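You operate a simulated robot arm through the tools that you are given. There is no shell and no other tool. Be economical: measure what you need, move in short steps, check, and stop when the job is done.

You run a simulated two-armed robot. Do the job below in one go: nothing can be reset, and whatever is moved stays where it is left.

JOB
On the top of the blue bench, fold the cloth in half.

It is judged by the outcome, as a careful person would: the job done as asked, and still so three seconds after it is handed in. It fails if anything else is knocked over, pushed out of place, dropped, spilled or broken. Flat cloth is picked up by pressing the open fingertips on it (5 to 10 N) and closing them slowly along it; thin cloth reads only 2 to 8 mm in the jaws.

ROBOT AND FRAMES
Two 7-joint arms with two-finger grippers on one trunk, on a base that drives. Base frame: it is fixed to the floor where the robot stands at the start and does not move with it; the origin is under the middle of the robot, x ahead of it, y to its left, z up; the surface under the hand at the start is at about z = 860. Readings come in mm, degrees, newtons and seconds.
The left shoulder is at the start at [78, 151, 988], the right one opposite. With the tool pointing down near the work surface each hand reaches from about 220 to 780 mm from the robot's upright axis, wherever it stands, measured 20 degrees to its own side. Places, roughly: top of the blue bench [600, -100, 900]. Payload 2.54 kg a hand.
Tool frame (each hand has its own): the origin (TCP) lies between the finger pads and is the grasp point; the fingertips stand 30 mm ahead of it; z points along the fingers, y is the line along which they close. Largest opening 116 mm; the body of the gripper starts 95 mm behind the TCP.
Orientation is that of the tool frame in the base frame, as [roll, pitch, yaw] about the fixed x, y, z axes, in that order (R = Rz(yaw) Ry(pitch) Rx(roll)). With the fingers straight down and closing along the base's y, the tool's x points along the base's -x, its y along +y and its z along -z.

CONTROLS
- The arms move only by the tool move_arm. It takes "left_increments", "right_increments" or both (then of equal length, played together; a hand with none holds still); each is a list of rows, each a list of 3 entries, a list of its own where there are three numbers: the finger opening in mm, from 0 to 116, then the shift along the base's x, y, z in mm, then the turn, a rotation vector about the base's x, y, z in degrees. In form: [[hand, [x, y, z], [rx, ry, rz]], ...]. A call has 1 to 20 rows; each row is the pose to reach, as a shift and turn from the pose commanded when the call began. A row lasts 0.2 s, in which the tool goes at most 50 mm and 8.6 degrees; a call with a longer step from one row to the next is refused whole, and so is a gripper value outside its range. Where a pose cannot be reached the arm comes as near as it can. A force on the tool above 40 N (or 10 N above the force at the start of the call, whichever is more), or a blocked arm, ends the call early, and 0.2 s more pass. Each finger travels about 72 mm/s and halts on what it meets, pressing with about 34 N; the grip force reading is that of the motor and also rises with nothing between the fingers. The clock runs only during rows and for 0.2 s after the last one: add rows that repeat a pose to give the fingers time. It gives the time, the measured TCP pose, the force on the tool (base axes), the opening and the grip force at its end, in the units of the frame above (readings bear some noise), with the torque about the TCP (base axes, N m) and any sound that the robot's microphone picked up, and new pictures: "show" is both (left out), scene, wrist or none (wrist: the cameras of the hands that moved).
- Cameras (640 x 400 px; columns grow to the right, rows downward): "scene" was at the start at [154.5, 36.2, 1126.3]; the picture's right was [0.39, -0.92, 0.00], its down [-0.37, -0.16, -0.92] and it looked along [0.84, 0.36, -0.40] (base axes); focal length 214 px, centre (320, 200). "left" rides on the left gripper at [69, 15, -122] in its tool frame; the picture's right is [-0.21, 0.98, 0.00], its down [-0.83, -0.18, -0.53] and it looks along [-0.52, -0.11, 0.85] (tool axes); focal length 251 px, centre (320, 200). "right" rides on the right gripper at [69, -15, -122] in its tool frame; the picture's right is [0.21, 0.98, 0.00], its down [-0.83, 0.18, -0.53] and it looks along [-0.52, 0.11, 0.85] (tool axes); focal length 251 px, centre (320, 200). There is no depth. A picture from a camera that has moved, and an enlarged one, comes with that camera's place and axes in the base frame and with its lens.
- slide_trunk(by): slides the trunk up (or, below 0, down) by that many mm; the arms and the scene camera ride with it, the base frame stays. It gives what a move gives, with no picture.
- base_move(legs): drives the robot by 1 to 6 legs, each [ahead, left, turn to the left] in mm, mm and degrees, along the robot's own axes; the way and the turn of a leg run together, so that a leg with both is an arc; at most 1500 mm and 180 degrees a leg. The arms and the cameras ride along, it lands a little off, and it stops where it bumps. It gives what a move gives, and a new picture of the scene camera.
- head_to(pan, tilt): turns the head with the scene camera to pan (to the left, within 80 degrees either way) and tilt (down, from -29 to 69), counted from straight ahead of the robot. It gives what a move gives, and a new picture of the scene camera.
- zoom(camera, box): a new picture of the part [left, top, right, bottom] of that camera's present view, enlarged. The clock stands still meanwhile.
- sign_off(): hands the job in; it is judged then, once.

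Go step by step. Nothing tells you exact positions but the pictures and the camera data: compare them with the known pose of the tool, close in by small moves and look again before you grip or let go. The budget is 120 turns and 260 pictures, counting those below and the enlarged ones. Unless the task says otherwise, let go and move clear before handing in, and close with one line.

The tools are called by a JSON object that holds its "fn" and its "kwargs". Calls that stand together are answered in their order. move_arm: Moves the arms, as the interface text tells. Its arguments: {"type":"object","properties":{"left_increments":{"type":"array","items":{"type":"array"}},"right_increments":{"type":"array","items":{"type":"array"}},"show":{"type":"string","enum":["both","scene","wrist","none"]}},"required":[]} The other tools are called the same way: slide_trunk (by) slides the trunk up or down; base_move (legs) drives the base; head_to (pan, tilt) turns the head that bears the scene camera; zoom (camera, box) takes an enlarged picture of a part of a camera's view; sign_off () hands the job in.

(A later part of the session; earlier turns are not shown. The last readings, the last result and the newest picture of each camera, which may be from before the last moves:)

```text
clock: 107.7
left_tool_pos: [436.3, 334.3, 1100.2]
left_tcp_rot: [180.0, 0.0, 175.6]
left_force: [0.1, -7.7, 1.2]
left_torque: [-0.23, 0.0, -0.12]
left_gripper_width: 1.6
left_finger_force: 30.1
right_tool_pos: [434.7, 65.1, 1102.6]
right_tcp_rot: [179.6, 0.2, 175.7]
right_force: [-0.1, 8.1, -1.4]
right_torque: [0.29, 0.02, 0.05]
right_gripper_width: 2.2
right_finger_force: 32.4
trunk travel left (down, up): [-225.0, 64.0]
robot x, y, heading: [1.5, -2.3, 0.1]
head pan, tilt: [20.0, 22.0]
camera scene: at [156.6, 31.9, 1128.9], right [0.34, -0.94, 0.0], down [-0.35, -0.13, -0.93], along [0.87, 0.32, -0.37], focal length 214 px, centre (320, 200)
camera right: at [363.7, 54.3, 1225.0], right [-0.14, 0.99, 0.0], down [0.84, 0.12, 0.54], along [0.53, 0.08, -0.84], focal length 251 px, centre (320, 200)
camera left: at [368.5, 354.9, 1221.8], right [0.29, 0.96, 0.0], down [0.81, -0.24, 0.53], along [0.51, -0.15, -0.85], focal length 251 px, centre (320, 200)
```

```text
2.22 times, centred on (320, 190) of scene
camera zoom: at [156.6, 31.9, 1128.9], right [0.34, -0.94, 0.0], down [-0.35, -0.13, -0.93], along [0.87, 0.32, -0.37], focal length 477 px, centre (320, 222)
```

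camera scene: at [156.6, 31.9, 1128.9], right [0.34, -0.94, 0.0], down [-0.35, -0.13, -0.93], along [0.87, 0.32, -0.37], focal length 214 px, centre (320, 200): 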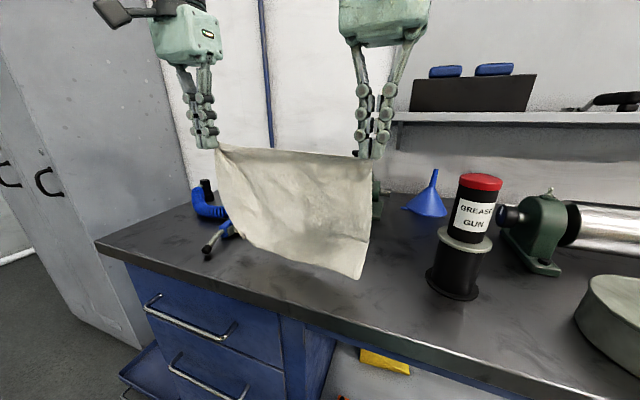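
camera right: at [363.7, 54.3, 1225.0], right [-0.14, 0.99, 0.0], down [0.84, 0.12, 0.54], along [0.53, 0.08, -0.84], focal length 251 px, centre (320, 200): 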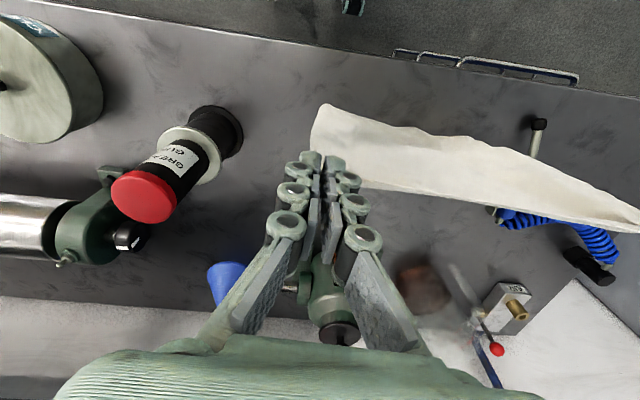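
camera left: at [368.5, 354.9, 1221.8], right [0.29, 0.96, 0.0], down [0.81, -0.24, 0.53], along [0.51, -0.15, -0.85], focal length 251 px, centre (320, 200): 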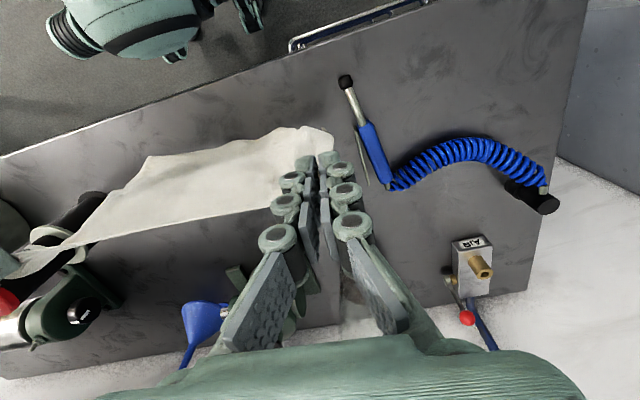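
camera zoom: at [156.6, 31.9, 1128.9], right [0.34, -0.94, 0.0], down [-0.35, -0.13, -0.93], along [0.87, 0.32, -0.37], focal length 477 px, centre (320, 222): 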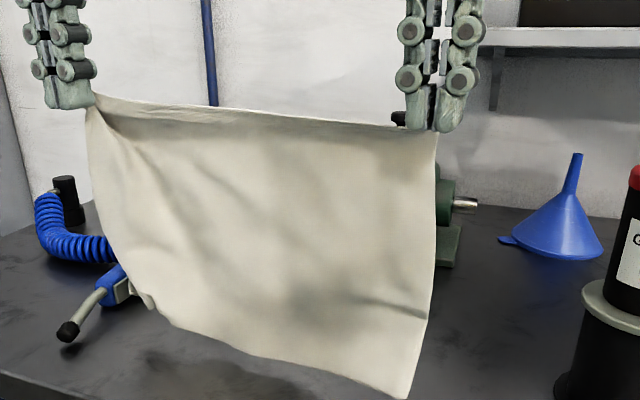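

It hangs with its bottom left about 30 mm higher than the right. I'll lower the left hand more so both bottom corners land together, then lay the lower half forward.

{"fn": "move_arm", "kwargs": {"left_increments": [[0, [-4, 0, -15], [0, 0, 0]], [0, [-6, 0, -30], [0, 0, 0]], [0, [-8, 0, -45], [0, 0, 0]], [0, [-8, 0, -58], [0, 0, 0]], [0, [-8, 0, -64], [0, 0, 0]], [0, [0, 0, -70], [0, 0, 0]], [0, [10, 0, -78], [0, 0, 0]], [0, [20, 0, -87], [0, 0, 0]], [0, [30, 0, -96], [0, 0, 0]], [0, [40, 0, -106], [0, 0, 0]], [0, [50, 0, -116], [0, 0, 0]], [0, [60, 0, -126], [0, 0, 0]], [0, [70, 0, -136], [0, 0, 0]], [0, [80, 0, -146], [0, 0, 0]], [0, [88, 0, -154], [0, 0, 0]], [0, [88, 0, -154], [0, 0, 0]]], "right_increments": [[0, [-4, 0, -10], [0, 0, 0]], [0, [-6, 0, -20], [0, 0, 0]], [0, [-8, 0, -30], [0, 0, 0]], [0, [-8, 0, -36], [0, 0, 0]], [0, [-8, 0, -40], [0, 0, 0]], [0, [0, 0, -47], [0, 0, 0]], [0, [10, 0, -55], [0, 0, 0]], [0, [20, 0, -64], [0, 0, 0]], [0, [30, 0, -73], [0, 0, 0]], [0, [40, 0, -83], [0, 0, 0]], [0, [50, 0, -93], [0, 0, 0]], [0, [60, 0, -103], [0, 0, 0]], [0, [70, 0, -113], [0, 0, 0]], [0, [80, 0, -123], [0, 0, 0]], [0, [88, 0, -131], [0, 0, 0]], [0, [88, 0, -131], [0, 0, 0]]]}}

{"fn": "zoom", "kwargs": {"camera": "scene", "box": [192, 150, 448, 310]}}

```text
clock: 111.1
left_tool_pos: [524.0, 333.0, 947.3]
left_tcp_rot: [-179.9, 0.1, 175.6]
left_force: [0.1, -6.4, 1.1]
left_torque: [-0.26, -0.01, -0.14]
left_gripper_width: 1.7
left_finger_force: 29.1
right_tool_pos: [522.8, 65.1, 973.0]
right_tcp_rot: [179.7, 0.2, 175.6]
right_force: [2.5, 6.7, -0.8]
right_torque: [0.19, -0.06, -0.01]
right_gripper_width: 2.2
right_finger_force: 33.9
trunk travel left (down, up): [-225.0, 64.0]
robot x, y, heading: [0.0, 0.4, 0.0]
head pan, tilt: [20.0, 22.0]
camera scene: at [156.5, 31.9, 1128.9], right [0.34, -0.94, 0.0], down [-0.35, -0.13, -0.93], along [0.87, 0.32, -0.37], focal length 214 px, centre (320, 200)
camera right: at [451.5, 55.1, 1093.6], right [-0.14, 0.99, 0.0], down [0.84, 0.12, 0.54], along [0.53, 0.08, -0.84], focal length 251 px, centre (320, 200)
camera left: at [455.6, 354.3, 1069.4], right [0.29, 0.96, 0.0], down [0.81, -0.24, 0.53], along [0.51, -0.15, -0.85], focal length 251 px, centre (320, 200)
```

scene: 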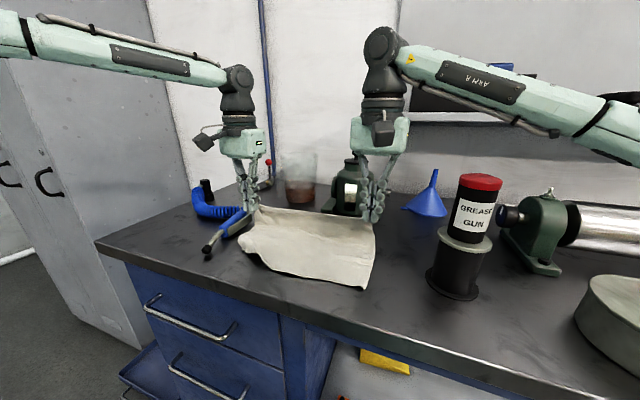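
right: 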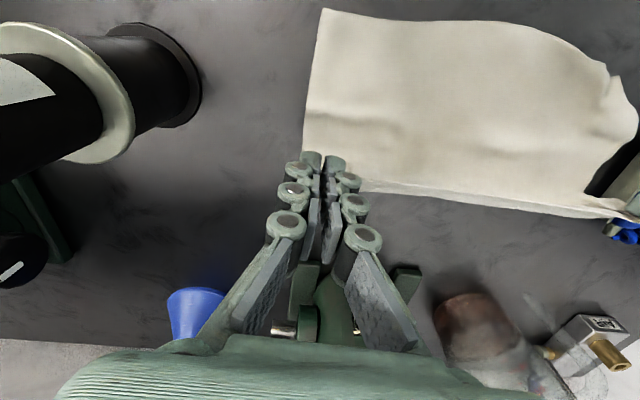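
left: 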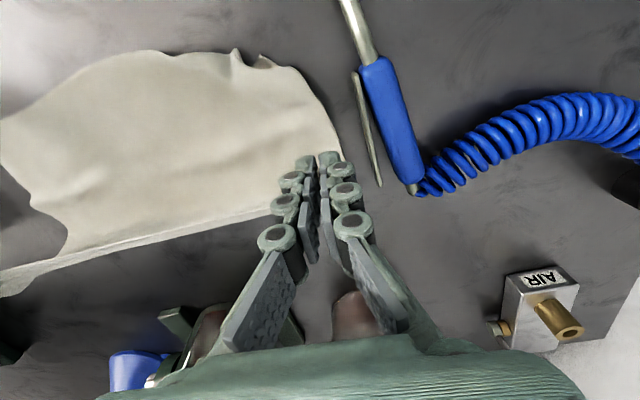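

```text
2.50 times, centred on (320, 230) of scene
camera zoom: at [156.5, 31.9, 1128.9], right [0.34, -0.94, 0.0], down [-0.35, -0.13, -0.93], along [0.87, 0.32, -0.37], focal length 536 px, centre (320, 125)
```

zoom: 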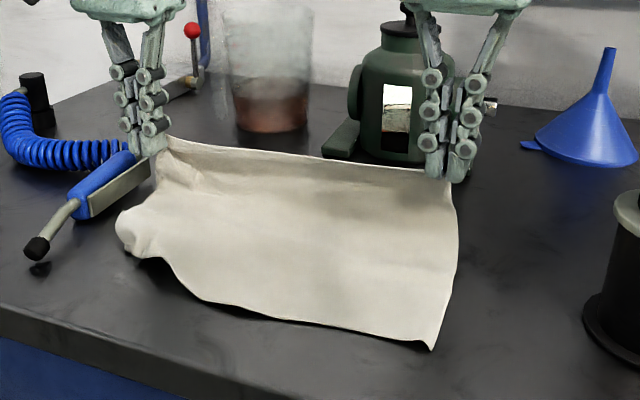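

The bottom-left corner curled in because the left pinch skews the sheet. I'll lift it, lay it flat again as before, and regrip the left corner squarely.

{"fn": "move_arm", "kwargs": {"left_increments": [[0, [5, 0, 25], [0, 0, 0]], [0, [10, 0, 50], [0, 0, 0]], [0, [15, 0, 75], [0, 0, 0]], [0, [22, 0, 100], [0, 0, 0]], [0, [30, 0, 125], [0, 0, 0]], [0, [40, 0, 145], [0, 0, 0]], [0, [50, 0, 155], [0, 0, 0]], [0, [62, 0, 155], [0, 0, 0]], [0, [74, 0, 152], [0, 0, 0]], [0, [84, 0, 145], [0, 0, 0]], [0, [90, 0, 132], [0, 0, 0]], [0, [90, 0, 118], [0, 0, 0]], [0, [90, 0, 110], [0, 0, 0]], [0, [90, 0, 110], [0, 0, 0]]], "right_increments": [[0, [5, 0, 25], [0, 0, 0]], [0, [10, 0, 50], [0, 0, 0]], [0, [15, 0, 72], [0, 0, 0]], [0, [22, 0, 94], [0, 0, 0]], [0, [30, 0, 112], [0, 0, 0]], [0, [40, 0, 125], [0, 0, 0]], [0, [50, 0, 130], [0, 0, 0]], [0, [62, 0, 130], [0, 0, 0]], [0, [74, 0, 127], [0, 0, 0]], [0, [84, 0, 122], [0, 0, 0]], [0, [90, 0, 112], [0, 0, 0]], [0, [90, 0, 104], [0, 0, 0]], [0, [90, 0, 97], [0, 0, 0]], [0, [90, 0, 97], [0, 0, 0]]], "show": "scene"}}

```text
clock: 114.1
left_tool_pos: [614.9, 334.3, 1058.1]
left_tcp_rot: [179.9, 0.0, 175.7]
left_force: [-0.4, -6.5, 1.8]
left_torque: [-0.25, 0.03, -0.12]
left_gripper_width: 1.9
left_finger_force: 32.2
right_tool_pos: [612.4, 64.5, 1068.2]
right_tcp_rot: [179.7, 0.2, 175.6]
right_force: [1.1, 7.3, -1.7]
right_torque: [0.22, 0.0, 0.04]
right_gripper_width: 1.5
right_finger_force: 30.1
trunk travel left (down, up): [-225.0, 64.0]
robot x, y, heading: [-2.3, -2.7, 0.2]
head pan, tilt: [20.0, 22.0]
camera scene: at [156.6, 31.9, 1128.9], right [0.34, -0.94, 0.0], down [-0.35, -0.13, -0.93], along [0.87, 0.32, -0.37], focal length 214 px, centre (320, 200)
```

scene: 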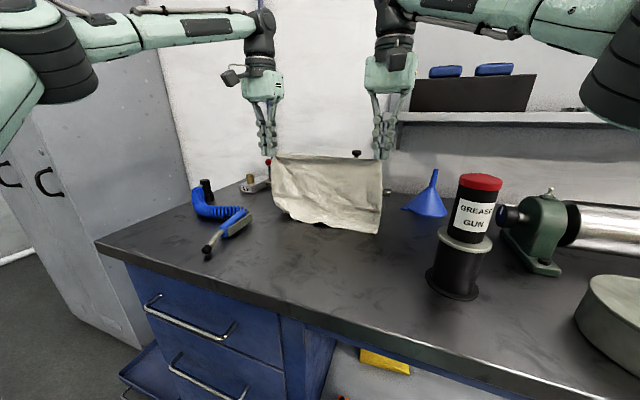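

Now I'll lay it back down toward the robot.

{"fn": "move_arm", "kwargs": {"left_increments": [[0, [-12, 0, -4], [0, 0, 0]], [0, [-25, 0, -8], [0, 0, 0]], [0, [-50, 0, -16], [0, 0, 0]], [0, [-73, 0, -25], [0, 0, 0]], [0, [-95, 0, -35], [0, 0, 0]], [0, [-116, 0, -48], [0, 0, 0]], [0, [-134, 0, -62], [0, 0, 0]], [0, [-149, 0, -80], [0, 0, 0]], [0, [-162, 0, -100], [0, 0, 0]], [0, [-171, 0, -120], [0, 0, 0]], [0, [-177, 0, -140], [0, 0, 0]], [0, [-182, 0, -156], [0, 0, 0]], [0, [-186, 0, -164], [0, 0, 0]], [0, [-190, 0, -166], [0, 0, 0]], [0, [-190, 0, -166], [0, 0, 0]]], "right_increments": [[0, [-12, 0, -4], [0, 0, 0]], [0, [-25, 0, -8], [0, 0, 0]], [0, [-50, 0, -14], [0, 0, 0]], [0, [-73, 0, -22], [0, 0, 0]], [0, [-95, 0, -33], [0, 0, 0]], [0, [-116, 0, -47], [0, 0, 0]], [0, [-134, 0, -64], [0, 0, 0]], [0, [-149, 0, -83], [0, 0, 0]], [0, [-162, 0, -104], [0, 0, 0]], [0, [-171, 0, -126], [0, 0, 0]], [0, [-177, 0, -148], [0, 0, 0]], [0, [-182, 0, -165], [0, 0, 0]], [0, [-186, 0, -173], [0, 0, 0]], [0, [-190, 0, -176], [0, 0, 0]], [0, [-190, 0, -176], [0, 0, 0]]], "show": "wrist"}}

{"fn": "zoom", "kwargs": {"camera": "scene", "box": [192, 160, 448, 320]}}

```text
clock: 117.3
left_tool_pos: [422.7, 334.1, 892.1]
left_tcp_rot: [180.0, 0.1, 175.5]
left_force: [-0.7, -5.1, 6.3]
left_torque: [-0.2, -0.07, -0.09]
left_gripper_width: 1.7
left_finger_force: 31.0
right_tool_pos: [422.9, 63.6, 893.0]
right_tcp_rot: [179.6, 0.2, 175.6]
right_force: [0.3, 6.5, 2.6]
right_torque: [0.13, 0.02, 0.04]
right_gripper_width: 0.3
right_finger_force: 30.3
trunk travel left (down, up): [-225.0, 64.0]
robot x, y, heading: [0.1, -1.6, 0.2]
head pan, tilt: [20.0, 22.0]
camera right: at [350.9, 54.5, 1015.0], right [-0.14, 0.99, 0.0], down [0.84, 0.12, 0.54], along [0.53, 0.08, -0.84], focal length 251 px, centre (320, 200)
camera left: at [355.5, 353.9, 1013.4], right [0.29, 0.96, 0.0], down [0.81, -0.24, 0.54], along [0.51, -0.15, -0.84], focal length 251 px, centre (320, 200)
```

right: 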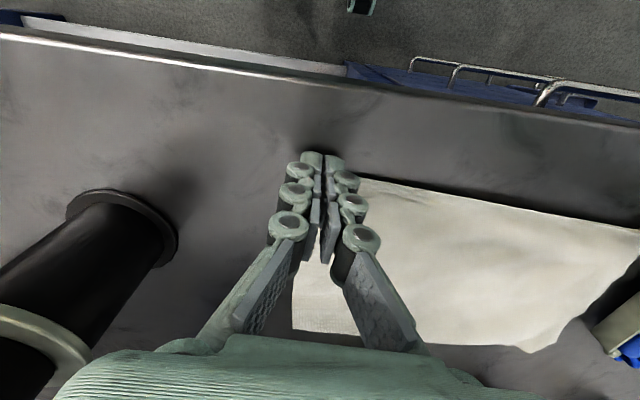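
left: 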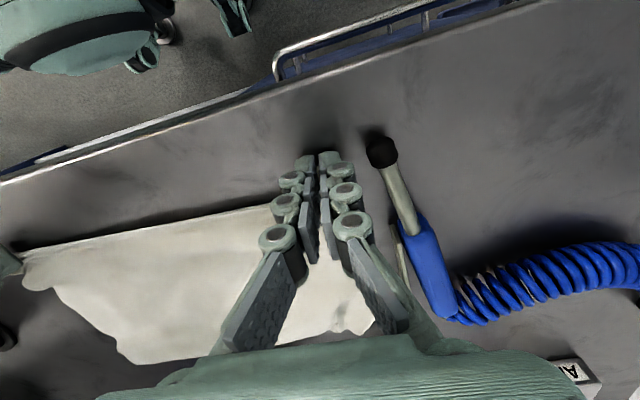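

```text
2.50 times, centred on (320, 240) of scene
camera zoom: at [156.4, 31.7, 1128.9], right [0.34, -0.94, 0.0], down [-0.35, -0.13, -0.93], along [0.87, 0.32, -0.37], focal length 536 px, centre (320, 100)
```

zoom: 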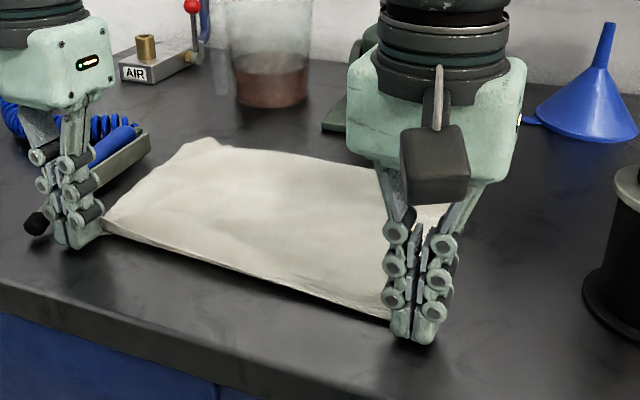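

It lies flat now. I'll release both corners, back off upward and view the whole sheet.

{"fn": "move_arm", "kwargs": {"left_increments": [[6, [0, -2, 0], [0, 0, 0]], [14, [0, -2, 0], [0, 0, 0]], [20, [0, -2, 0], [0, 0, 0]], [24, [0, -2, 2], [0, 0, 0]], [24, [-2, -2, 25], [0, 0, 0]], [24, [-10, -2, 60], [0, 0, 0]], [24, [-25, -2, 100], [0, 0, 0]], [24, [-45, 0, 140], [0, 0, 0]], [24, [-60, 0, 170], [0, 0, 0]], [24, [-60, 0, 170], [0, 0, 0]]], "right_increments": [[6, [0, 2, 0], [0, 0, 0]], [14, [0, 2, 0], [0, 0, 0]], [20, [0, 2, 0], [0, 0, 0]], [24, [0, 2, 2], [0, 0, 0]], [24, [-2, 2, 25], [0, 0, 0]], [24, [-10, 2, 60], [0, 0, 0]], [24, [-25, 2, 100], [0, 0, 0]], [24, [-45, 0, 140], [0, 0, 0]], [24, [-60, 0, 170], [0, 0, 0]], [24, [-60, 0, 170], [0, 0, 0]]]}}

{"fn": "zoom", "kwargs": {"camera": "scene", "box": [192, 160, 448, 320]}}

```text
clock: 119.5
left_tool_pos: [363.6, 335.4, 1062.6]
left_tcp_rot: [180.0, 0.1, 175.6]
left_force: [0.9, -0.8, 0.4]
left_torque: [-0.02, 0.05, 0.01]
left_gripper_width: 23.9
left_finger_force: 0.1
right_tool_pos: [363.4, 66.9, 1063.0]
right_tcp_rot: [179.8, 0.2, 175.6]
right_force: [-0.2, 0.5, -0.5]
right_torque: [0.0, 0.0, 0.0]
right_gripper_width: 24.1
right_finger_force: 0.0
trunk travel left (down, up): [-225.0, 64.0]
robot x, y, heading: [1.1, 0.3, -0.1]
head pan, tilt: [20.0, 22.0]
camera scene: at [156.8, 31.9, 1128.8], right [0.34, -0.94, 0.0], down [-0.35, -0.13, -0.93], along [0.87, 0.32, -0.37], focal length 214 px, centre (320, 200)
camera right: at [291.7, 56.5, 1186.1], right [-0.14, 0.99, 0.0], down [0.84, 0.12, 0.54], along [0.53, 0.08, -0.84], focal length 251 px, centre (320, 200)
camera left: at [296.2, 354.6, 1184.8], right [0.29, 0.96, 0.0], down [0.81, -0.24, 0.53], along [0.51, -0.15, -0.85], focal length 251 px, centre (320, 200)
```

scene: 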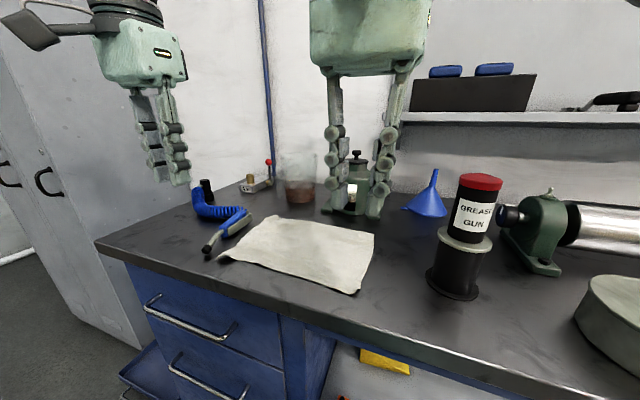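
right: 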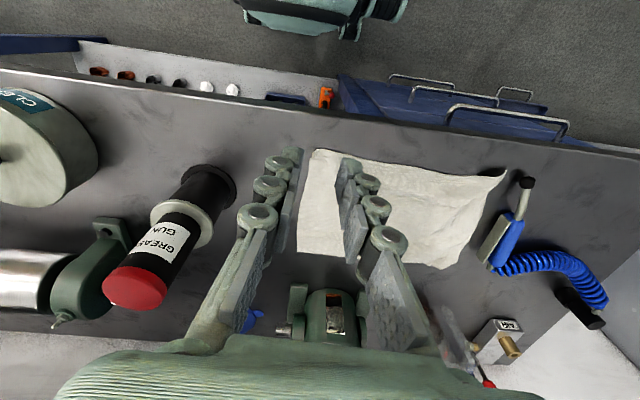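
left: 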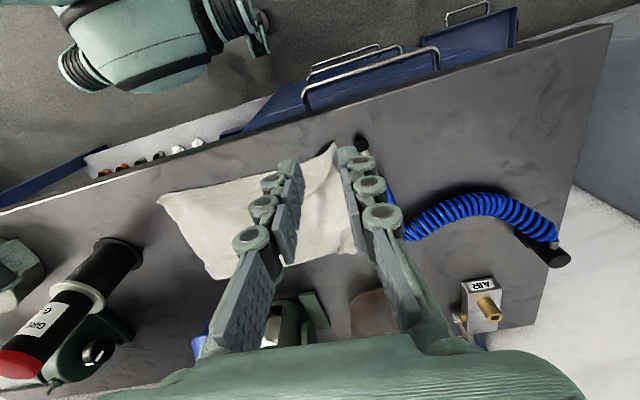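

```text
2.50 times, centred on (320, 240) of scene
camera zoom: at [156.8, 31.9, 1128.8], right [0.34, -0.94, 0.0], down [-0.35, -0.13, -0.93], along [0.87, 0.32, -0.37], focal length 536 px, centre (320, 100)
```

zoom: 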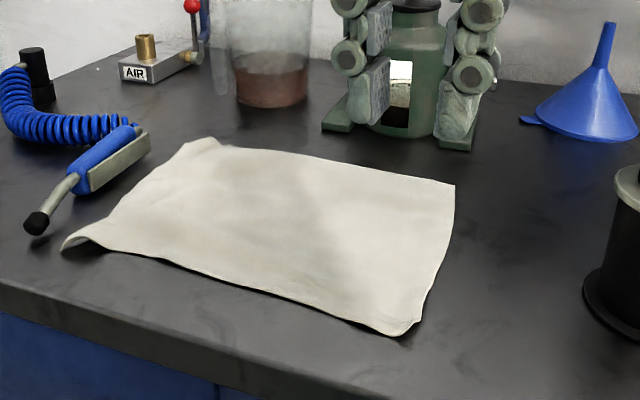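

The cloth is flat and square again: near edge x≈420–430 (y 68–347), far edge x≈617. I'll regrip the near edge with both hands by gathering, about 35 mm in from the corners.

{"fn": "move_arm", "kwargs": {"left_increments": [[30, [20, -6, -20], [0, 0, 0]], [40, [45, -14, -45], [0, 0, 0]], [40, [65, -20, -80], [0, 0, 0]], [40, [78, -25, -115], [0, 0, 0]], [40, [80, -25, -145], [0, 0, 0]], [40, [80, -25, -164], [0, 0, 0]], [40, [80, -25, -164], [0, 0, 0]]], "right_increments": [[30, [20, 10, -20], [0, 0, 0]], [40, [45, 20, -45], [0, 0, 0]], [40, [62, 30, -80], [0, 0, 0]], [40, [74, 36, -115], [0, 0, 0]], [40, [75, 36, -145], [0, 0, 0]], [40, [75, 36, -164], [0, 0, 0]], [40, [75, 36, -164], [0, 0, 0]]], "show": "wrist"}}

```text
clock: 121.1
left_tool_pos: [443.7, 308.4, 897.7]
left_tcp_rot: [-179.9, 0.0, 175.6]
left_force: [0.1, -0.3, 0.2]
left_torque: [0.01, 0.02, -0.02]
left_gripper_width: 40.1
left_finger_force: 0.1
right_tool_pos: [439.1, 102.1, 899.5]
right_tcp_rot: [179.7, 0.2, 175.6]
right_force: [0.0, 0.6, 0.3]
right_torque: [-0.01, -0.02, 0.04]
right_gripper_width: 40.0
right_finger_force: 0.0
trunk travel left (down, up): [-225.0, 64.0]
robot x, y, heading: [1.2, -2.4, -0.1]
head pan, tilt: [20.0, 22.0]
camera right: at [366.3, 92.5, 1021.8], right [-0.14, 0.99, 0.0], down [0.84, 0.12, 0.54], along [0.53, 0.08, -0.84], focal length 251 px, centre (320, 200)
camera left: at [377.1, 329.2, 1019.8], right [0.29, 0.96, 0.0], down [0.81, -0.24, 0.53], along [0.51, -0.15, -0.85], focal length 251 px, centre (320, 200)
```

right: 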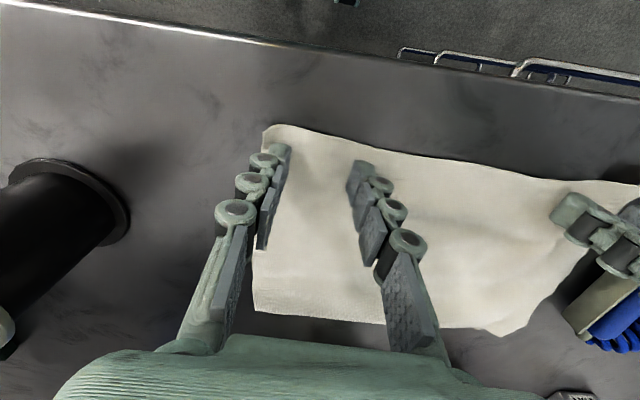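
left: 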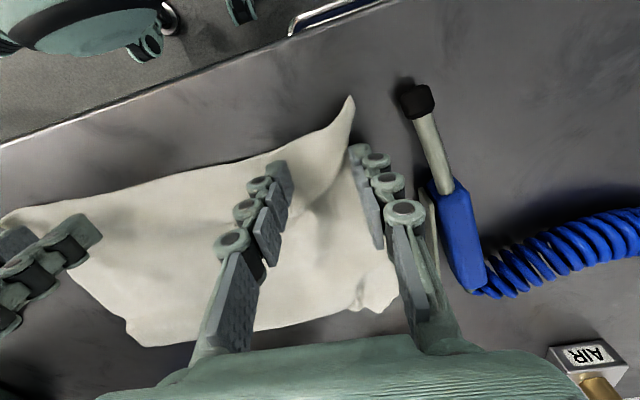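

The left outer finger is on the edge, so I'll shift the left hand 13 mm inward and press both down.

{"fn": "move_arm", "kwargs": {"left_increments": [[40, [3, -7, 0], [0, 0, 0]], [40, [4, -13, -2], [0, 0, 0]], [40, [4, -13, -5], [0, 0, 0]], [40, [4, -13, -7], [0, 0, 0]], [40, [4, -13, -8.5], [0, 0, 0]], [40, [4, -13, -8.5], [0, 0, 0]]], "right_increments": [[40, [1, 0, 0], [0, 0, 0]], [40, [2, 0, -2], [0, 0, 0]], [40, [2, 0, -5], [0, 0, 0]], [40, [2, 0, -7], [0, 0, 0]], [40, [2, 0, -8.5], [0, 0, 0]], [40, [2, 0, -8.5], [0, 0, 0]]], "show": "none"}}

```text
clock: 122.5
left_tool_pos: [447.9, 296.0, 890.3]
left_tcp_rot: [180.0, 0.2, 175.6]
left_force: [2.1, 0.8, 10.7]
left_torque: [0.06, -0.05, -0.01]
left_gripper_width: 41.1
left_finger_force: 0.6
right_tool_pos: [438.8, 100.8, 892.5]
right_tcp_rot: [179.7, 0.3, 175.6]
right_force: [0.9, 0.6, 6.3]
right_torque: [-0.13, -0.04, 0.01]
right_gripper_width: 40.5
right_finger_force: 0.4
trunk travel left (down, up): [-225.0, 64.0]
robot x, y, heading: [0.9, 0.9, -0.2]
head pan, tilt: [20.0, 22.0]
```

The forces are good: 10.7 N left and 6.3 N right. I'll close both slowly.

{"fn": "move_arm", "kwargs": {"left_increments": [[38, [0, 0, 0], [0, 0, 0]], [36, [0, 0, 0], [0, 0, 0]], [34, [0, 0, 0], [0, 0, 0]], [32, [0, 0, 0], [0, 0, 0]], [30, [0, 0, 0], [0, 0, 0]], [28, [0, 0, 0], [0, 0, 0]], [26, [0, 0, 0], [0, 0, 0]], [24, [0, 0, 0], [0, 0, 0]], [22, [0, 0, 0], [0, 0, 0]], [20, [0, 0, 0], [0, 0, 0]], [18, [0, 0, 0], [0, 0, 0]], [16, [0, 0, 0], [0, 0, 0]], [14, [0, 0, 0], [0, 0, 0]]], "right_increments": [[38, [0, 0, -0.5], [0, 0, 0]], [36, [0, 0, -0.5], [0, 0, 0]], [34, [0, 0, -0.5], [0, 0, 0]], [32, [0, 0, -0.5], [0, 0, 0]], [30, [0, 0, -0.5], [0, 0, 0]], [28, [0, 0, -0.5], [0, 0, 0]], [26, [0, 0, -0.5], [0, 0, 0]], [24, [0, 0, -0.5], [0, 0, 0]], [22, [0, 0, -0.5], [0, 0, 0]], [20, [0, 0, -0.5], [0, 0, 0]], [18, [0, 0, -0.5], [0, 0, 0]], [16, [0, 0, -0.5], [0, 0, 0]], [14, [0, 0, -0.5], [0, 0, 0]]], "show": "wrist"}}

```text
clock: 125.3
left_tool_pos: [446.2, 296.3, 889.2]
left_tcp_rot: [179.8, 0.0, 175.7]
left_force: [-0.6, 0.0, 8.6]
left_torque: [-0.06, 0.03, -0.01]
left_gripper_width: 13.2
left_finger_force: 0.0
right_tool_pos: [439.0, 100.5, 891.3]
right_tcp_rot: [179.7, 0.3, 175.6]
right_force: [-2.0, 2.0, 12.5]
right_torque: [0.05, 0.1, -0.01]
right_gripper_width: 14.1
right_finger_force: 0.0
trunk travel left (down, up): [-225.0, 64.0]
robot x, y, heading: [-1.4, 0.3, 0.3]
head pan, tilt: [20.0, 22.0]
camera right: at [367.1, 90.2, 1012.4], right [-0.14, 0.99, 0.0], down [0.83, 0.12, 0.54], along [0.53, 0.08, -0.84], focal length 251 px, centre (320, 200)
camera left: at [378.7, 316.0, 1011.4], right [0.29, 0.96, 0.0], down [0.81, -0.24, 0.54], along [0.51, -0.15, -0.84], focal length 251 px, centre (320, 200)
```

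right: 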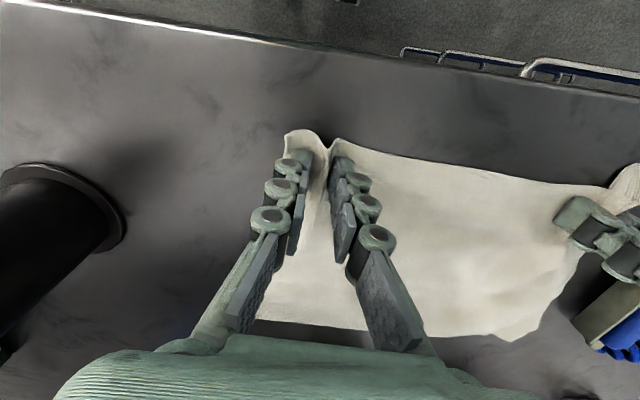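
left: 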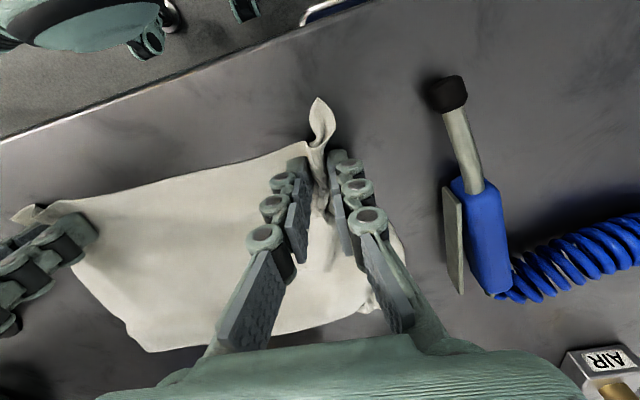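

Both ridges have formed, so I'll finish closing.

{"fn": "move_arm", "kwargs": {"left_increments": [[12, [0, 0, 0.5], [0, 0, 0]], [10, [0, 0, 0.5], [0, 0, 0]], [8, [0, 0, 0.5], [0, 0, 0]], [6, [0, 0, 0.5], [0, 0, 0]], [4, [0, 0, 0.5], [0, 0, 0]], [2, [0, 0, 0.5], [0, 0, 0]], [0, [0, 0, 0.5], [0, 0, 0]], [0, [0, 0, 0.5], [0, 0, 0]], [0, [0, 0, 0.5], [0, 0, 0]], [0, [0, -1, 8], [0, 0, 0]], [0, [3, -2, 25], [0, 0, 0]], [0, [6, -2, 45], [0, 0, 0]], [0, [6, -2, 45], [0, 0, 0]]], "right_increments": [[12, [0, 0, 0.7], [0, 0, 0]], [10, [0, 0, 0.7], [0, 0, 0]], [8, [0, 0, 0.7], [0, 0, 0]], [6, [0, 0, 0.7], [0, 0, 0]], [4, [0, 0, 0.7], [0, 0, 0]], [2, [0, 0, 0.7], [0, 0, 0]], [0, [0, 0, 0.7], [0, 0, 0]], [0, [0, 0, 0.7], [0, 0, 0]], [0, [0, 0, 0.7], [0, 0, 0]], [0, [0, 1, 8], [0, 0, 0]], [0, [3, 2, 25], [0, 0, 0]], [0, [6, 2, 45], [0, 0, 0]], [0, [6, 2, 45], [0, 0, 0]]]}}

{"fn": "zoom", "kwargs": {"camera": "scene", "box": [192, 150, 448, 310]}}

```text
clock: 128.1
left_tool_pos: [453.6, 294.0, 934.8]
left_tcp_rot: [-180.0, 0.1, 175.7]
left_force: [-0.6, -1.5, -0.9]
left_torque: [0.02, 0.05, -0.04]
left_gripper_width: 5.5
left_finger_force: 36.4
right_tool_pos: [445.3, 102.4, 934.8]
right_tcp_rot: [179.8, 0.2, 175.5]
right_force: [-1.3, 1.7, -0.1]
right_torque: [-0.36, 0.0, -0.03]
right_gripper_width: 0.5
right_finger_force: 26.2
trunk travel left (down, up): [-225.0, 64.0]
robot x, y, heading: [0.4, -0.6, 0.1]
head pan, tilt: [20.0, 22.0]
camera scene: at [156.5, 31.8, 1128.9], right [0.34, -0.94, 0.0], down [-0.35, -0.13, -0.93], along [0.87, 0.32, -0.37], focal length 214 px, centre (320, 200)
camera right: at [373.9, 93.2, 1057.6], right [-0.14, 0.99, 0.0], down [0.84, 0.12, 0.54], along [0.53, 0.08, -0.84], focal length 251 px, centre (320, 200)
camera left: at [385.8, 313.8, 1056.2], right [0.29, 0.96, 0.0], down [0.81, -0.24, 0.53], along [0.51, -0.15, -0.84], focal length 251 px, centre (320, 200)
```

scene: 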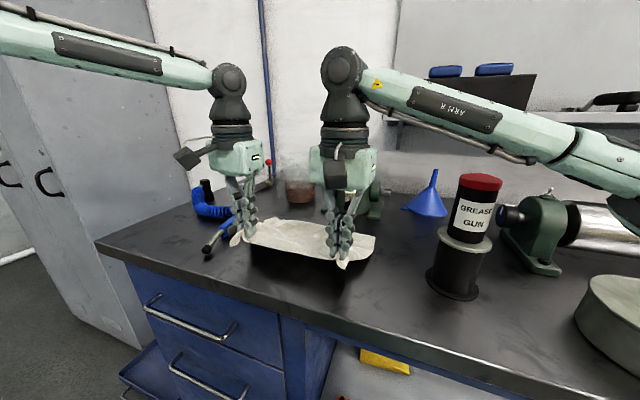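
right: 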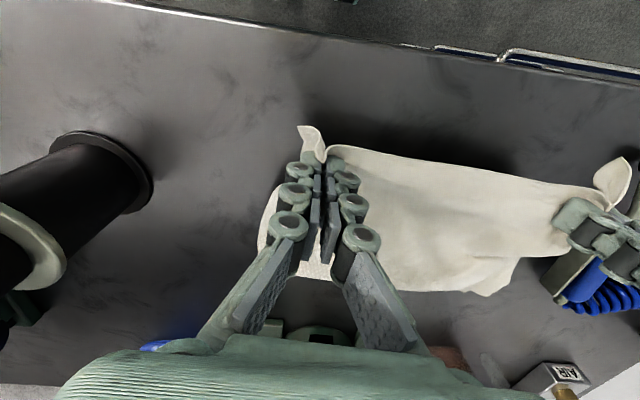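
left: 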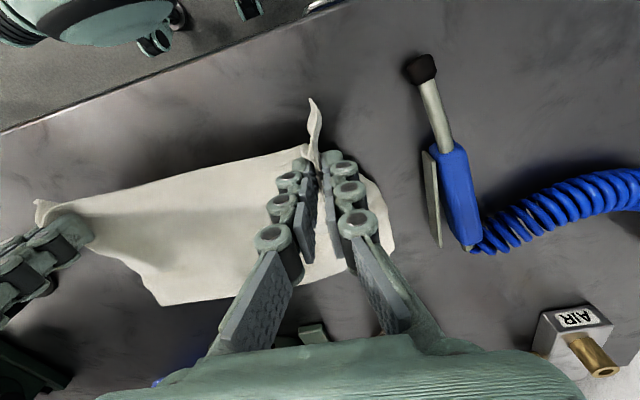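

```text
2.50 times, centred on (320, 230) of scene
camera zoom: at [156.5, 31.8, 1128.9], right [0.34, -0.94, 0.0], down [-0.35, -0.13, -0.93], along [0.87, 0.32, -0.37], focal length 536 px, centre (320, 125)
```

zoom: 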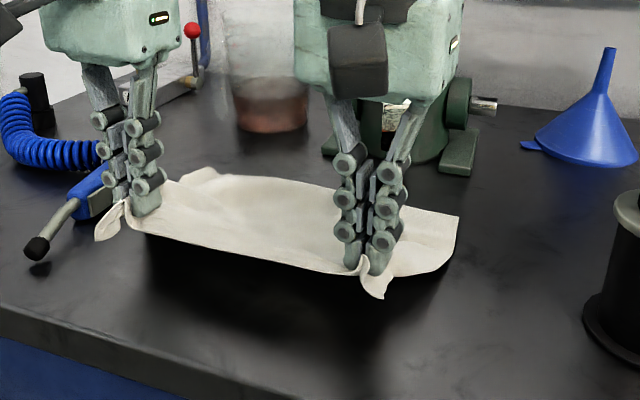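

Both hands hold the edge symmetrically. I'll lift it to hang and bring it to x≈440.

{"fn": "move_arm", "kwargs": {"left_increments": [[0, [12, 0, 20], [0, 0, 0]], [0, [24, 0, 40], [0, 0, 0]], [0, [34, 0, 60], [0, 0, 0]], [0, [44, 0, 80], [0, 0, 0]], [0, [52, 0, 100], [0, 0, 0]], [0, [58, 0, 120], [0, 0, 0]], [0, [60, 0, 140], [0, 0, 0]], [0, [58, 0, 158], [0, 0, 0]], [0, [52, 0, 172], [0, 0, 0]], [0, [42, 0, 180], [0, 0, 0]], [0, [30, 0, 182], [0, 0, 0]], [0, [18, 0, 182], [0, 0, 0]], [0, [6, 0, 182], [0, 0, 0]], [0, [-6, 0, 182], [0, 0, 0]], [0, [-14, 0, 182], [0, 0, 0]], [0, [-14, 0, 182], [0, 0, 0]], [0, [-14, 0, 182], [0, 0, 0]]], "right_increments": [[0, [12, 0, 20], [0, 0, 0]], [0, [24, 0, 40], [0, 0, 0]], [0, [34, 0, 60], [0, 0, 0]], [0, [44, 0, 80], [0, 0, 0]], [0, [54, 0, 100], [0, 0, 0]], [0, [62, 0, 120], [0, 0, 0]], [0, [66, 0, 140], [0, 0, 0]], [0, [65, 0, 158], [0, 0, 0]], [0, [60, 0, 172], [0, 0, 0]], [0, [50, 0, 180], [0, 0, 0]], [0, [38, 0, 182], [0, 0, 0]], [0, [26, 0, 182], [0, 0, 0]], [0, [14, 0, 182], [0, 0, 0]], [0, [2, 0, 182], [0, 0, 0]], [0, [-6, 0, 182], [0, 0, 0]], [0, [-6, 0, 182], [0, 0, 0]], [0, [-6, 0, 182], [0, 0, 0]]]}}

{"fn": "zoom", "kwargs": {"camera": "scene", "box": [176, 100, 464, 280]}}

```text
clock: 131.7
left_tool_pos: [440.1, 294.0, 1116.4]
left_tcp_rot: [-180.0, 0.2, 175.7]
left_force: [0.6, 2.2, 0.0]
left_torque: [-0.08, 0.01, -0.04]
left_gripper_width: 5.2
left_finger_force: 39.8
right_tool_pos: [439.3, 101.7, 1116.8]
right_tcp_rot: [179.8, 0.1, 175.5]
right_force: [1.2, 0.2, 2.7]
right_torque: [0.0, -0.03, 0.02]
right_gripper_width: 2.1
right_finger_force: 34.8
trunk travel left (down, up): [-225.0, 64.0]
robot x, y, heading: [2.6, 2.0, -0.1]
head pan, tilt: [20.0, 22.0]
camera scene: at [156.5, 32.1, 1128.9], right [0.34, -0.94, 0.0], down [-0.35, -0.13, -0.93], along [0.87, 0.32, -0.37], focal length 214 px, centre (320, 200)
camera right: at [367.7, 92.2, 1238.6], right [-0.14, 0.99, 0.0], down [0.84, 0.12, 0.54], along [0.53, 0.08, -0.84], focal length 251 px, centre (320, 200)
camera left: at [371.5, 314.3, 1237.5], right [0.29, 0.96, 0.0], down [0.81, -0.24, 0.53], along [0.51, -0.15, -0.85], focal length 251 px, centre (320, 200)
```

scene: 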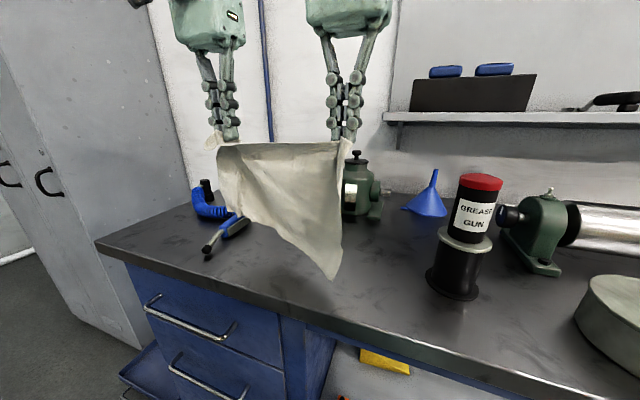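
right: 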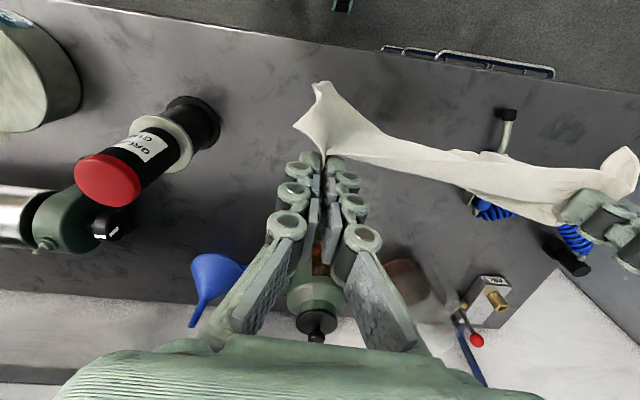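
left: 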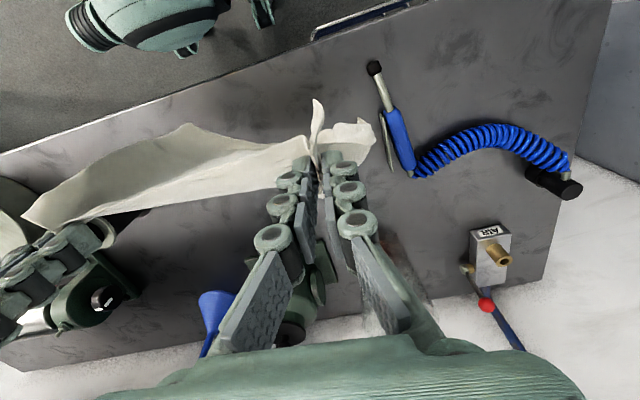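

```text
2.22 times, centred on (320, 190) of scene
camera zoom: at [156.5, 32.1, 1128.9], right [0.34, -0.94, 0.0], down [-0.35, -0.13, -0.93], along [0.87, 0.32, -0.37], focal length 477 px, centre (320, 222)
```

zoom: 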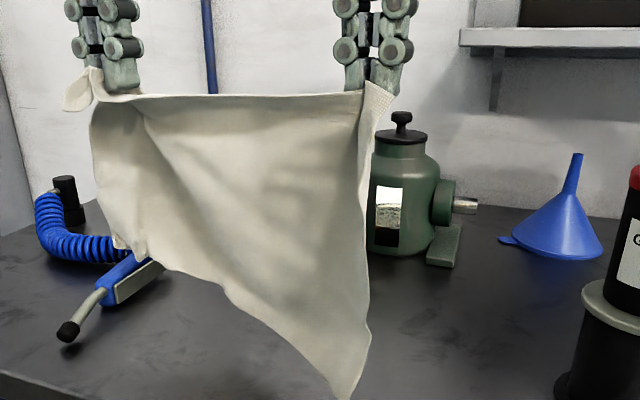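

It hangs unevenly this time, so the drop-fold isn't reliable. I'll lay the sheet flat again, still holding the near edge, and use the straight near-to-far fold with a shorter landing. First I carry it forward.

{"fn": "move_arm", "kwargs": {"left_increments": [[0, [15, 0, 0], [0, 0, 0]], [0, [35, 0, 0], [0, 0, 0]], [0, [55, 0, 0], [0, 0, 0]], [0, [75, 0, 0], [0, 0, 0]], [0, [95, 0, 0], [0, 0, 0]], [0, [115, 0, 0], [0, 0, 0]], [0, [135, 0, -5], [0, 0, 0]], [0, [155, 0, -12], [0, 0, 0]], [0, [170, 0, -22], [0, 0, 0]], [0, [175, 0, -34], [0, 0, 0]], [0, [175, 0, -46], [0, 0, 0]], [0, [172, 0, -58], [0, 0, 0]], [0, [165, 0, -64], [0, 0, 0]], [0, [152, 0, -70], [0, 0, 0]], [0, [135, 0, -77], [0, 0, 0]], [0, [115, 0, -86], [0, 0, 0]], [0, [95, 0, -97], [0, 0, 0]], [0, [75, 0, -110], [0, 0, 0]], [0, [55, 0, -127], [0, 0, 0]]], "right_increments": [[0, [15, 0, 0], [0, 0, 0]], [0, [35, 0, 0], [0, 0, 0]], [0, [55, 0, 0], [0, 0, 0]], [0, [75, 0, 0], [0, 0, 0]], [0, [95, 0, 0], [0, 0, 0]], [0, [115, 0, 0], [0, 0, 0]], [0, [135, 0, -5], [0, 0, 0]], [0, [155, 0, -12], [0, 0, 0]], [0, [170, 0, -22], [0, 0, 0]], [0, [175, 0, -30], [0, 0, 0]], [0, [175, 0, -38], [0, 0, 0]], [0, [172, 0, -46], [0, 0, 0]], [0, [165, 0, -54], [0, 0, 0]], [0, [152, 0, -62], [0, 0, 0]], [0, [135, 0, -70], [0, 0, 0]], [0, [115, 0, -80], [0, 0, 0]], [0, [95, 0, -92], [0, 0, 0]], [0, [75, 0, -106], [0, 0, 0]], [0, [55, 0, -124], [0, 0, 0]]], "show": "scene"}}

```text
clock: 135.7
left_tool_pos: [492.2, 295.4, 991.2]
left_tcp_rot: [179.9, 0.0, 175.7]
left_force: [-0.1, -0.4, -1.0]
left_torque: [0.1, -0.05, 0.01]
left_gripper_width: 6.2
left_finger_force: 37.1
left hand out of reach, approached as far as the arm can: row 9
right_tool_pos: [494.7, 101.2, 991.5]
right_tcp_rot: [179.8, 0.2, 175.5]
right_force: [0.1, -1.4, -0.4]
right_torque: [0.06, 0.02, -0.01]
right_gripper_width: 3.4
right_finger_force: 31.3
right hand out of reach, approached as far as the arm can: row 8, 9, 10, 11, 12
trunk travel left (down, up): [-225.0, 64.0]
robot x, y, heading: [-0.9, 1.8, 0.2]
head pan, tilt: [20.0, 22.0]
camera scene: at [156.4, 31.7, 1129.0], right [0.34, -0.94, 0.0], down [-0.35, -0.13, -0.93], along [0.87, 0.32, -0.37], focal length 214 px, centre (320, 200)
```

scene: 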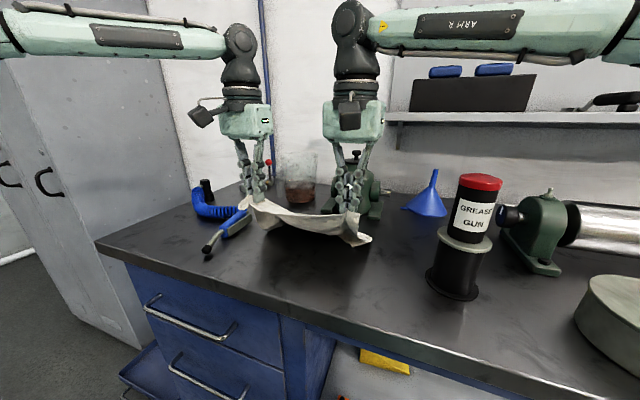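

{"fn": "move_arm", "kwargs": {"left_increments": [[0, [-15, 3, -18], [0, 0, 0]], [0, [-30, 5, -36], [0, 0, 0]], [0, [-42, 5, -54], [0, 0, 0]], [0, [-52, 5, -70], [0, 0, 0]], [0, [-60, 5, -84], [0, 0, 0]], [0, [-66, 5, -95], [0, 0, 0]], [0, [-74, 5, -97], [0, 0, 0]], [0, [-74, 5, -97], [0, 0, 0]]], "right_increments": [[0, [-15, -3, -18], [0, 0, 0]], [0, [-30, -5, -36], [0, 0, 0]], [0, [-42, -5, -54], [0, 0, 0]], [0, [-52, -5, -70], [0, 0, 0]], [0, [-60, -5, -84], [0, 0, 0]], [0, [-66, -5, -95], [0, 0, 0]], [0, [-74, -5, -97], [0, 0, 0]], [0, [-74, -5, -97], [0, 0, 0]]], "show": "wrist"}}

{"fn": "zoom", "kwargs": {"camera": "scene", "box": [192, 160, 448, 320]}}

```text
clock: 137.5
left_tool_pos: [418.4, 299.4, 890.6]
left_tcp_rot: [-179.9, 0.1, 175.7]
left_force: [-1.3, -2.0, 5.5]
left_torque: [0.0, 0.03, -0.04]
left_gripper_width: 1.7
left_finger_force: 30.8
right_tool_pos: [421.8, 97.4, 895.5]
right_tcp_rot: [179.7, 0.3, 175.6]
right_force: [0.8, 1.6, -0.2]
right_torque: [-0.05, -0.01, -0.04]
right_gripper_width: 4.0
right_finger_force: 30.4
trunk travel left (down, up): [-225.0, 64.0]
robot x, y, heading: [2.3, 0.7, -0.1]
head pan, tilt: [20.0, 22.0]
camera right: at [350.0, 87.8, 1017.9], right [-0.14, 0.99, 0.0], down [0.84, 0.12, 0.54], along [0.53, 0.08, -0.84], focal length 251 px, centre (320, 200)
camera left: at [351.3, 319.1, 1013.2], right [0.29, 0.96, 0.0], down [0.81, -0.24, 0.53], along [0.51, -0.15, -0.84], focal length 251 px, centre (320, 200)
```

right: 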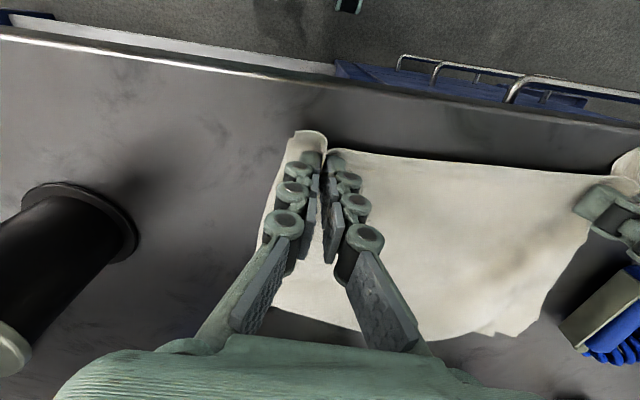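
left: 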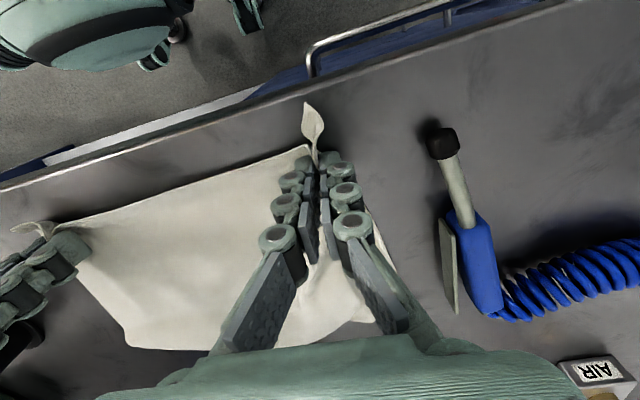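

```text
2.50 times, centred on (320, 240) of scene
camera zoom: at [156.4, 31.7, 1128.9], right [0.34, -0.94, 0.0], down [-0.35, -0.13, -0.93], along [0.87, 0.32, -0.37], focal length 536 px, centre (320, 100)
```

zoom: 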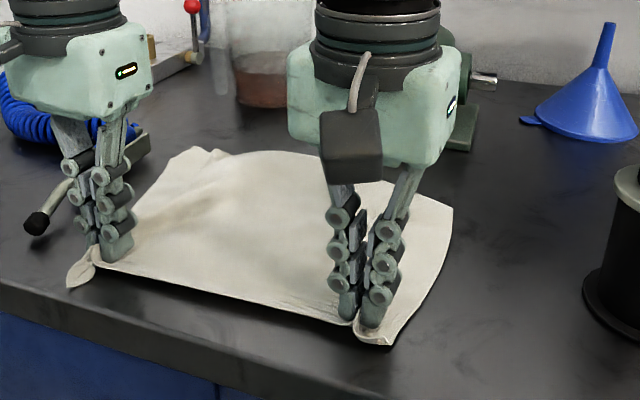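

Flat, but the far-right edge looks tucked under because its depth is only about 172 mm. Dragging the sheet toward me should roll that tuck out by friction, so I'll pull it 75 mm.

{"fn": "move_arm", "kwargs": {"left_increments": [[0, [0, 0, 4], [0, 0, 0]], [0, [-10, 0, 4], [0, 0, 0]], [0, [-22, 0, 4], [0, 0, 0]], [0, [-34, 0, 4], [0, 0, 0]], [0, [-46, 0, 4], [0, 0, 0]], [0, [-58, 0, 4], [0, 0, 0]], [0, [-68, 0, 4], [0, 0, 0]], [0, [-75, 0, 4], [0, 0, 0]], [0, [-75, 0, 4], [0, 0, 0]]], "right_increments": [[0, [0, 0, 1], [0, 0, 0]], [0, [-10, 0, 1], [0, 0, 0]], [0, [-22, 0, 1], [0, 0, 0]], [0, [-34, 0, 1], [0, 0, 0]], [0, [-46, 0, 1], [0, 0, 0]], [0, [-58, 0, 1], [0, 0, 0]], [0, [-68, 0, 1], [0, 0, 0]], [0, [-75, 0, 1], [0, 0, 0]], [0, [-75, 0, 1], [0, 0, 0]]], "show": "none"}}

{"fn": "zoom", "kwargs": {"camera": "scene", "box": [192, 180, 448, 340]}}

{"fn": "zoom", "kwargs": {"camera": "right", "box": [160, 100, 640, 400]}}

```text
clock: 139.5
left_tool_pos: [345.1, 298.8, 896.4]
left_tcp_rot: [-180.0, 0.0, 175.5]
left_force: [0.4, -2.3, -0.2]
left_torque: [0.21, -0.05, 0.06]
left_gripper_width: 2.0
left_finger_force: 28.4
right_tool_pos: [345.0, 98.1, 895.8]
right_tcp_rot: [179.7, 0.2, 175.6]
right_force: [0.1, 2.1, 0.0]
right_torque: [-0.26, -0.03, -0.07]
right_gripper_width: 0.7
right_finger_force: 27.9
trunk travel left (down, up): [-225.0, 64.0]
robot x, y, heading: [-1.7, -1.9, -0.0]
head pan, tilt: [20.0, 22.0]
```

```text
2.50 times, centred on (320, 260) of scene
camera zoom: at [156.6, 31.8, 1128.9], right [0.34, -0.94, 0.0], down [-0.35, -0.13, -0.93], along [0.87, 0.32, -0.37], focal length 536 px, centre (320, 50)
```

zoom: 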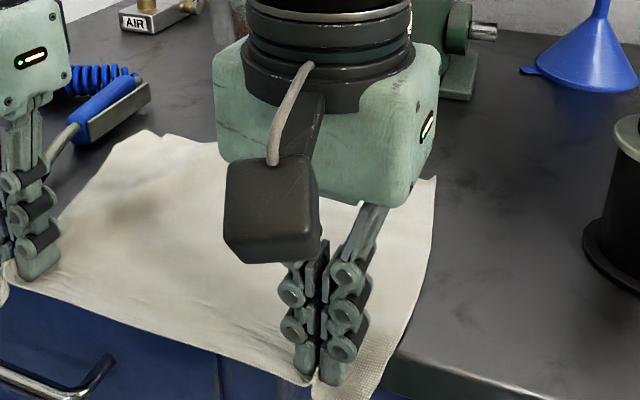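

```text
1.33 times, centred on (400, 250) of right
camera zoom: at [274.1, 87.6, 1018.2], right [-0.14, 0.99, 0.0], down [0.84, 0.12, 0.54], along [0.53, 0.08, -0.84], focal length 335 px, centre (213, 133)
```

zoom: 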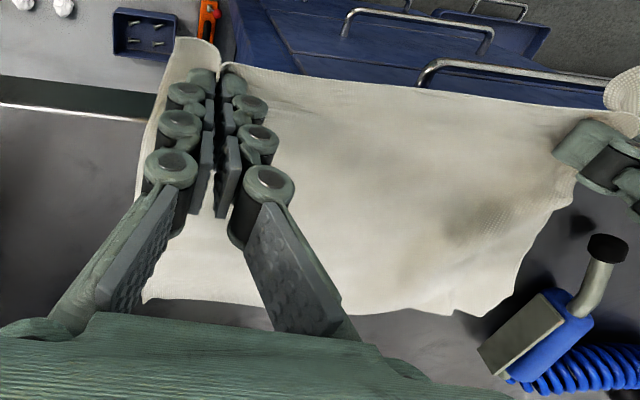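

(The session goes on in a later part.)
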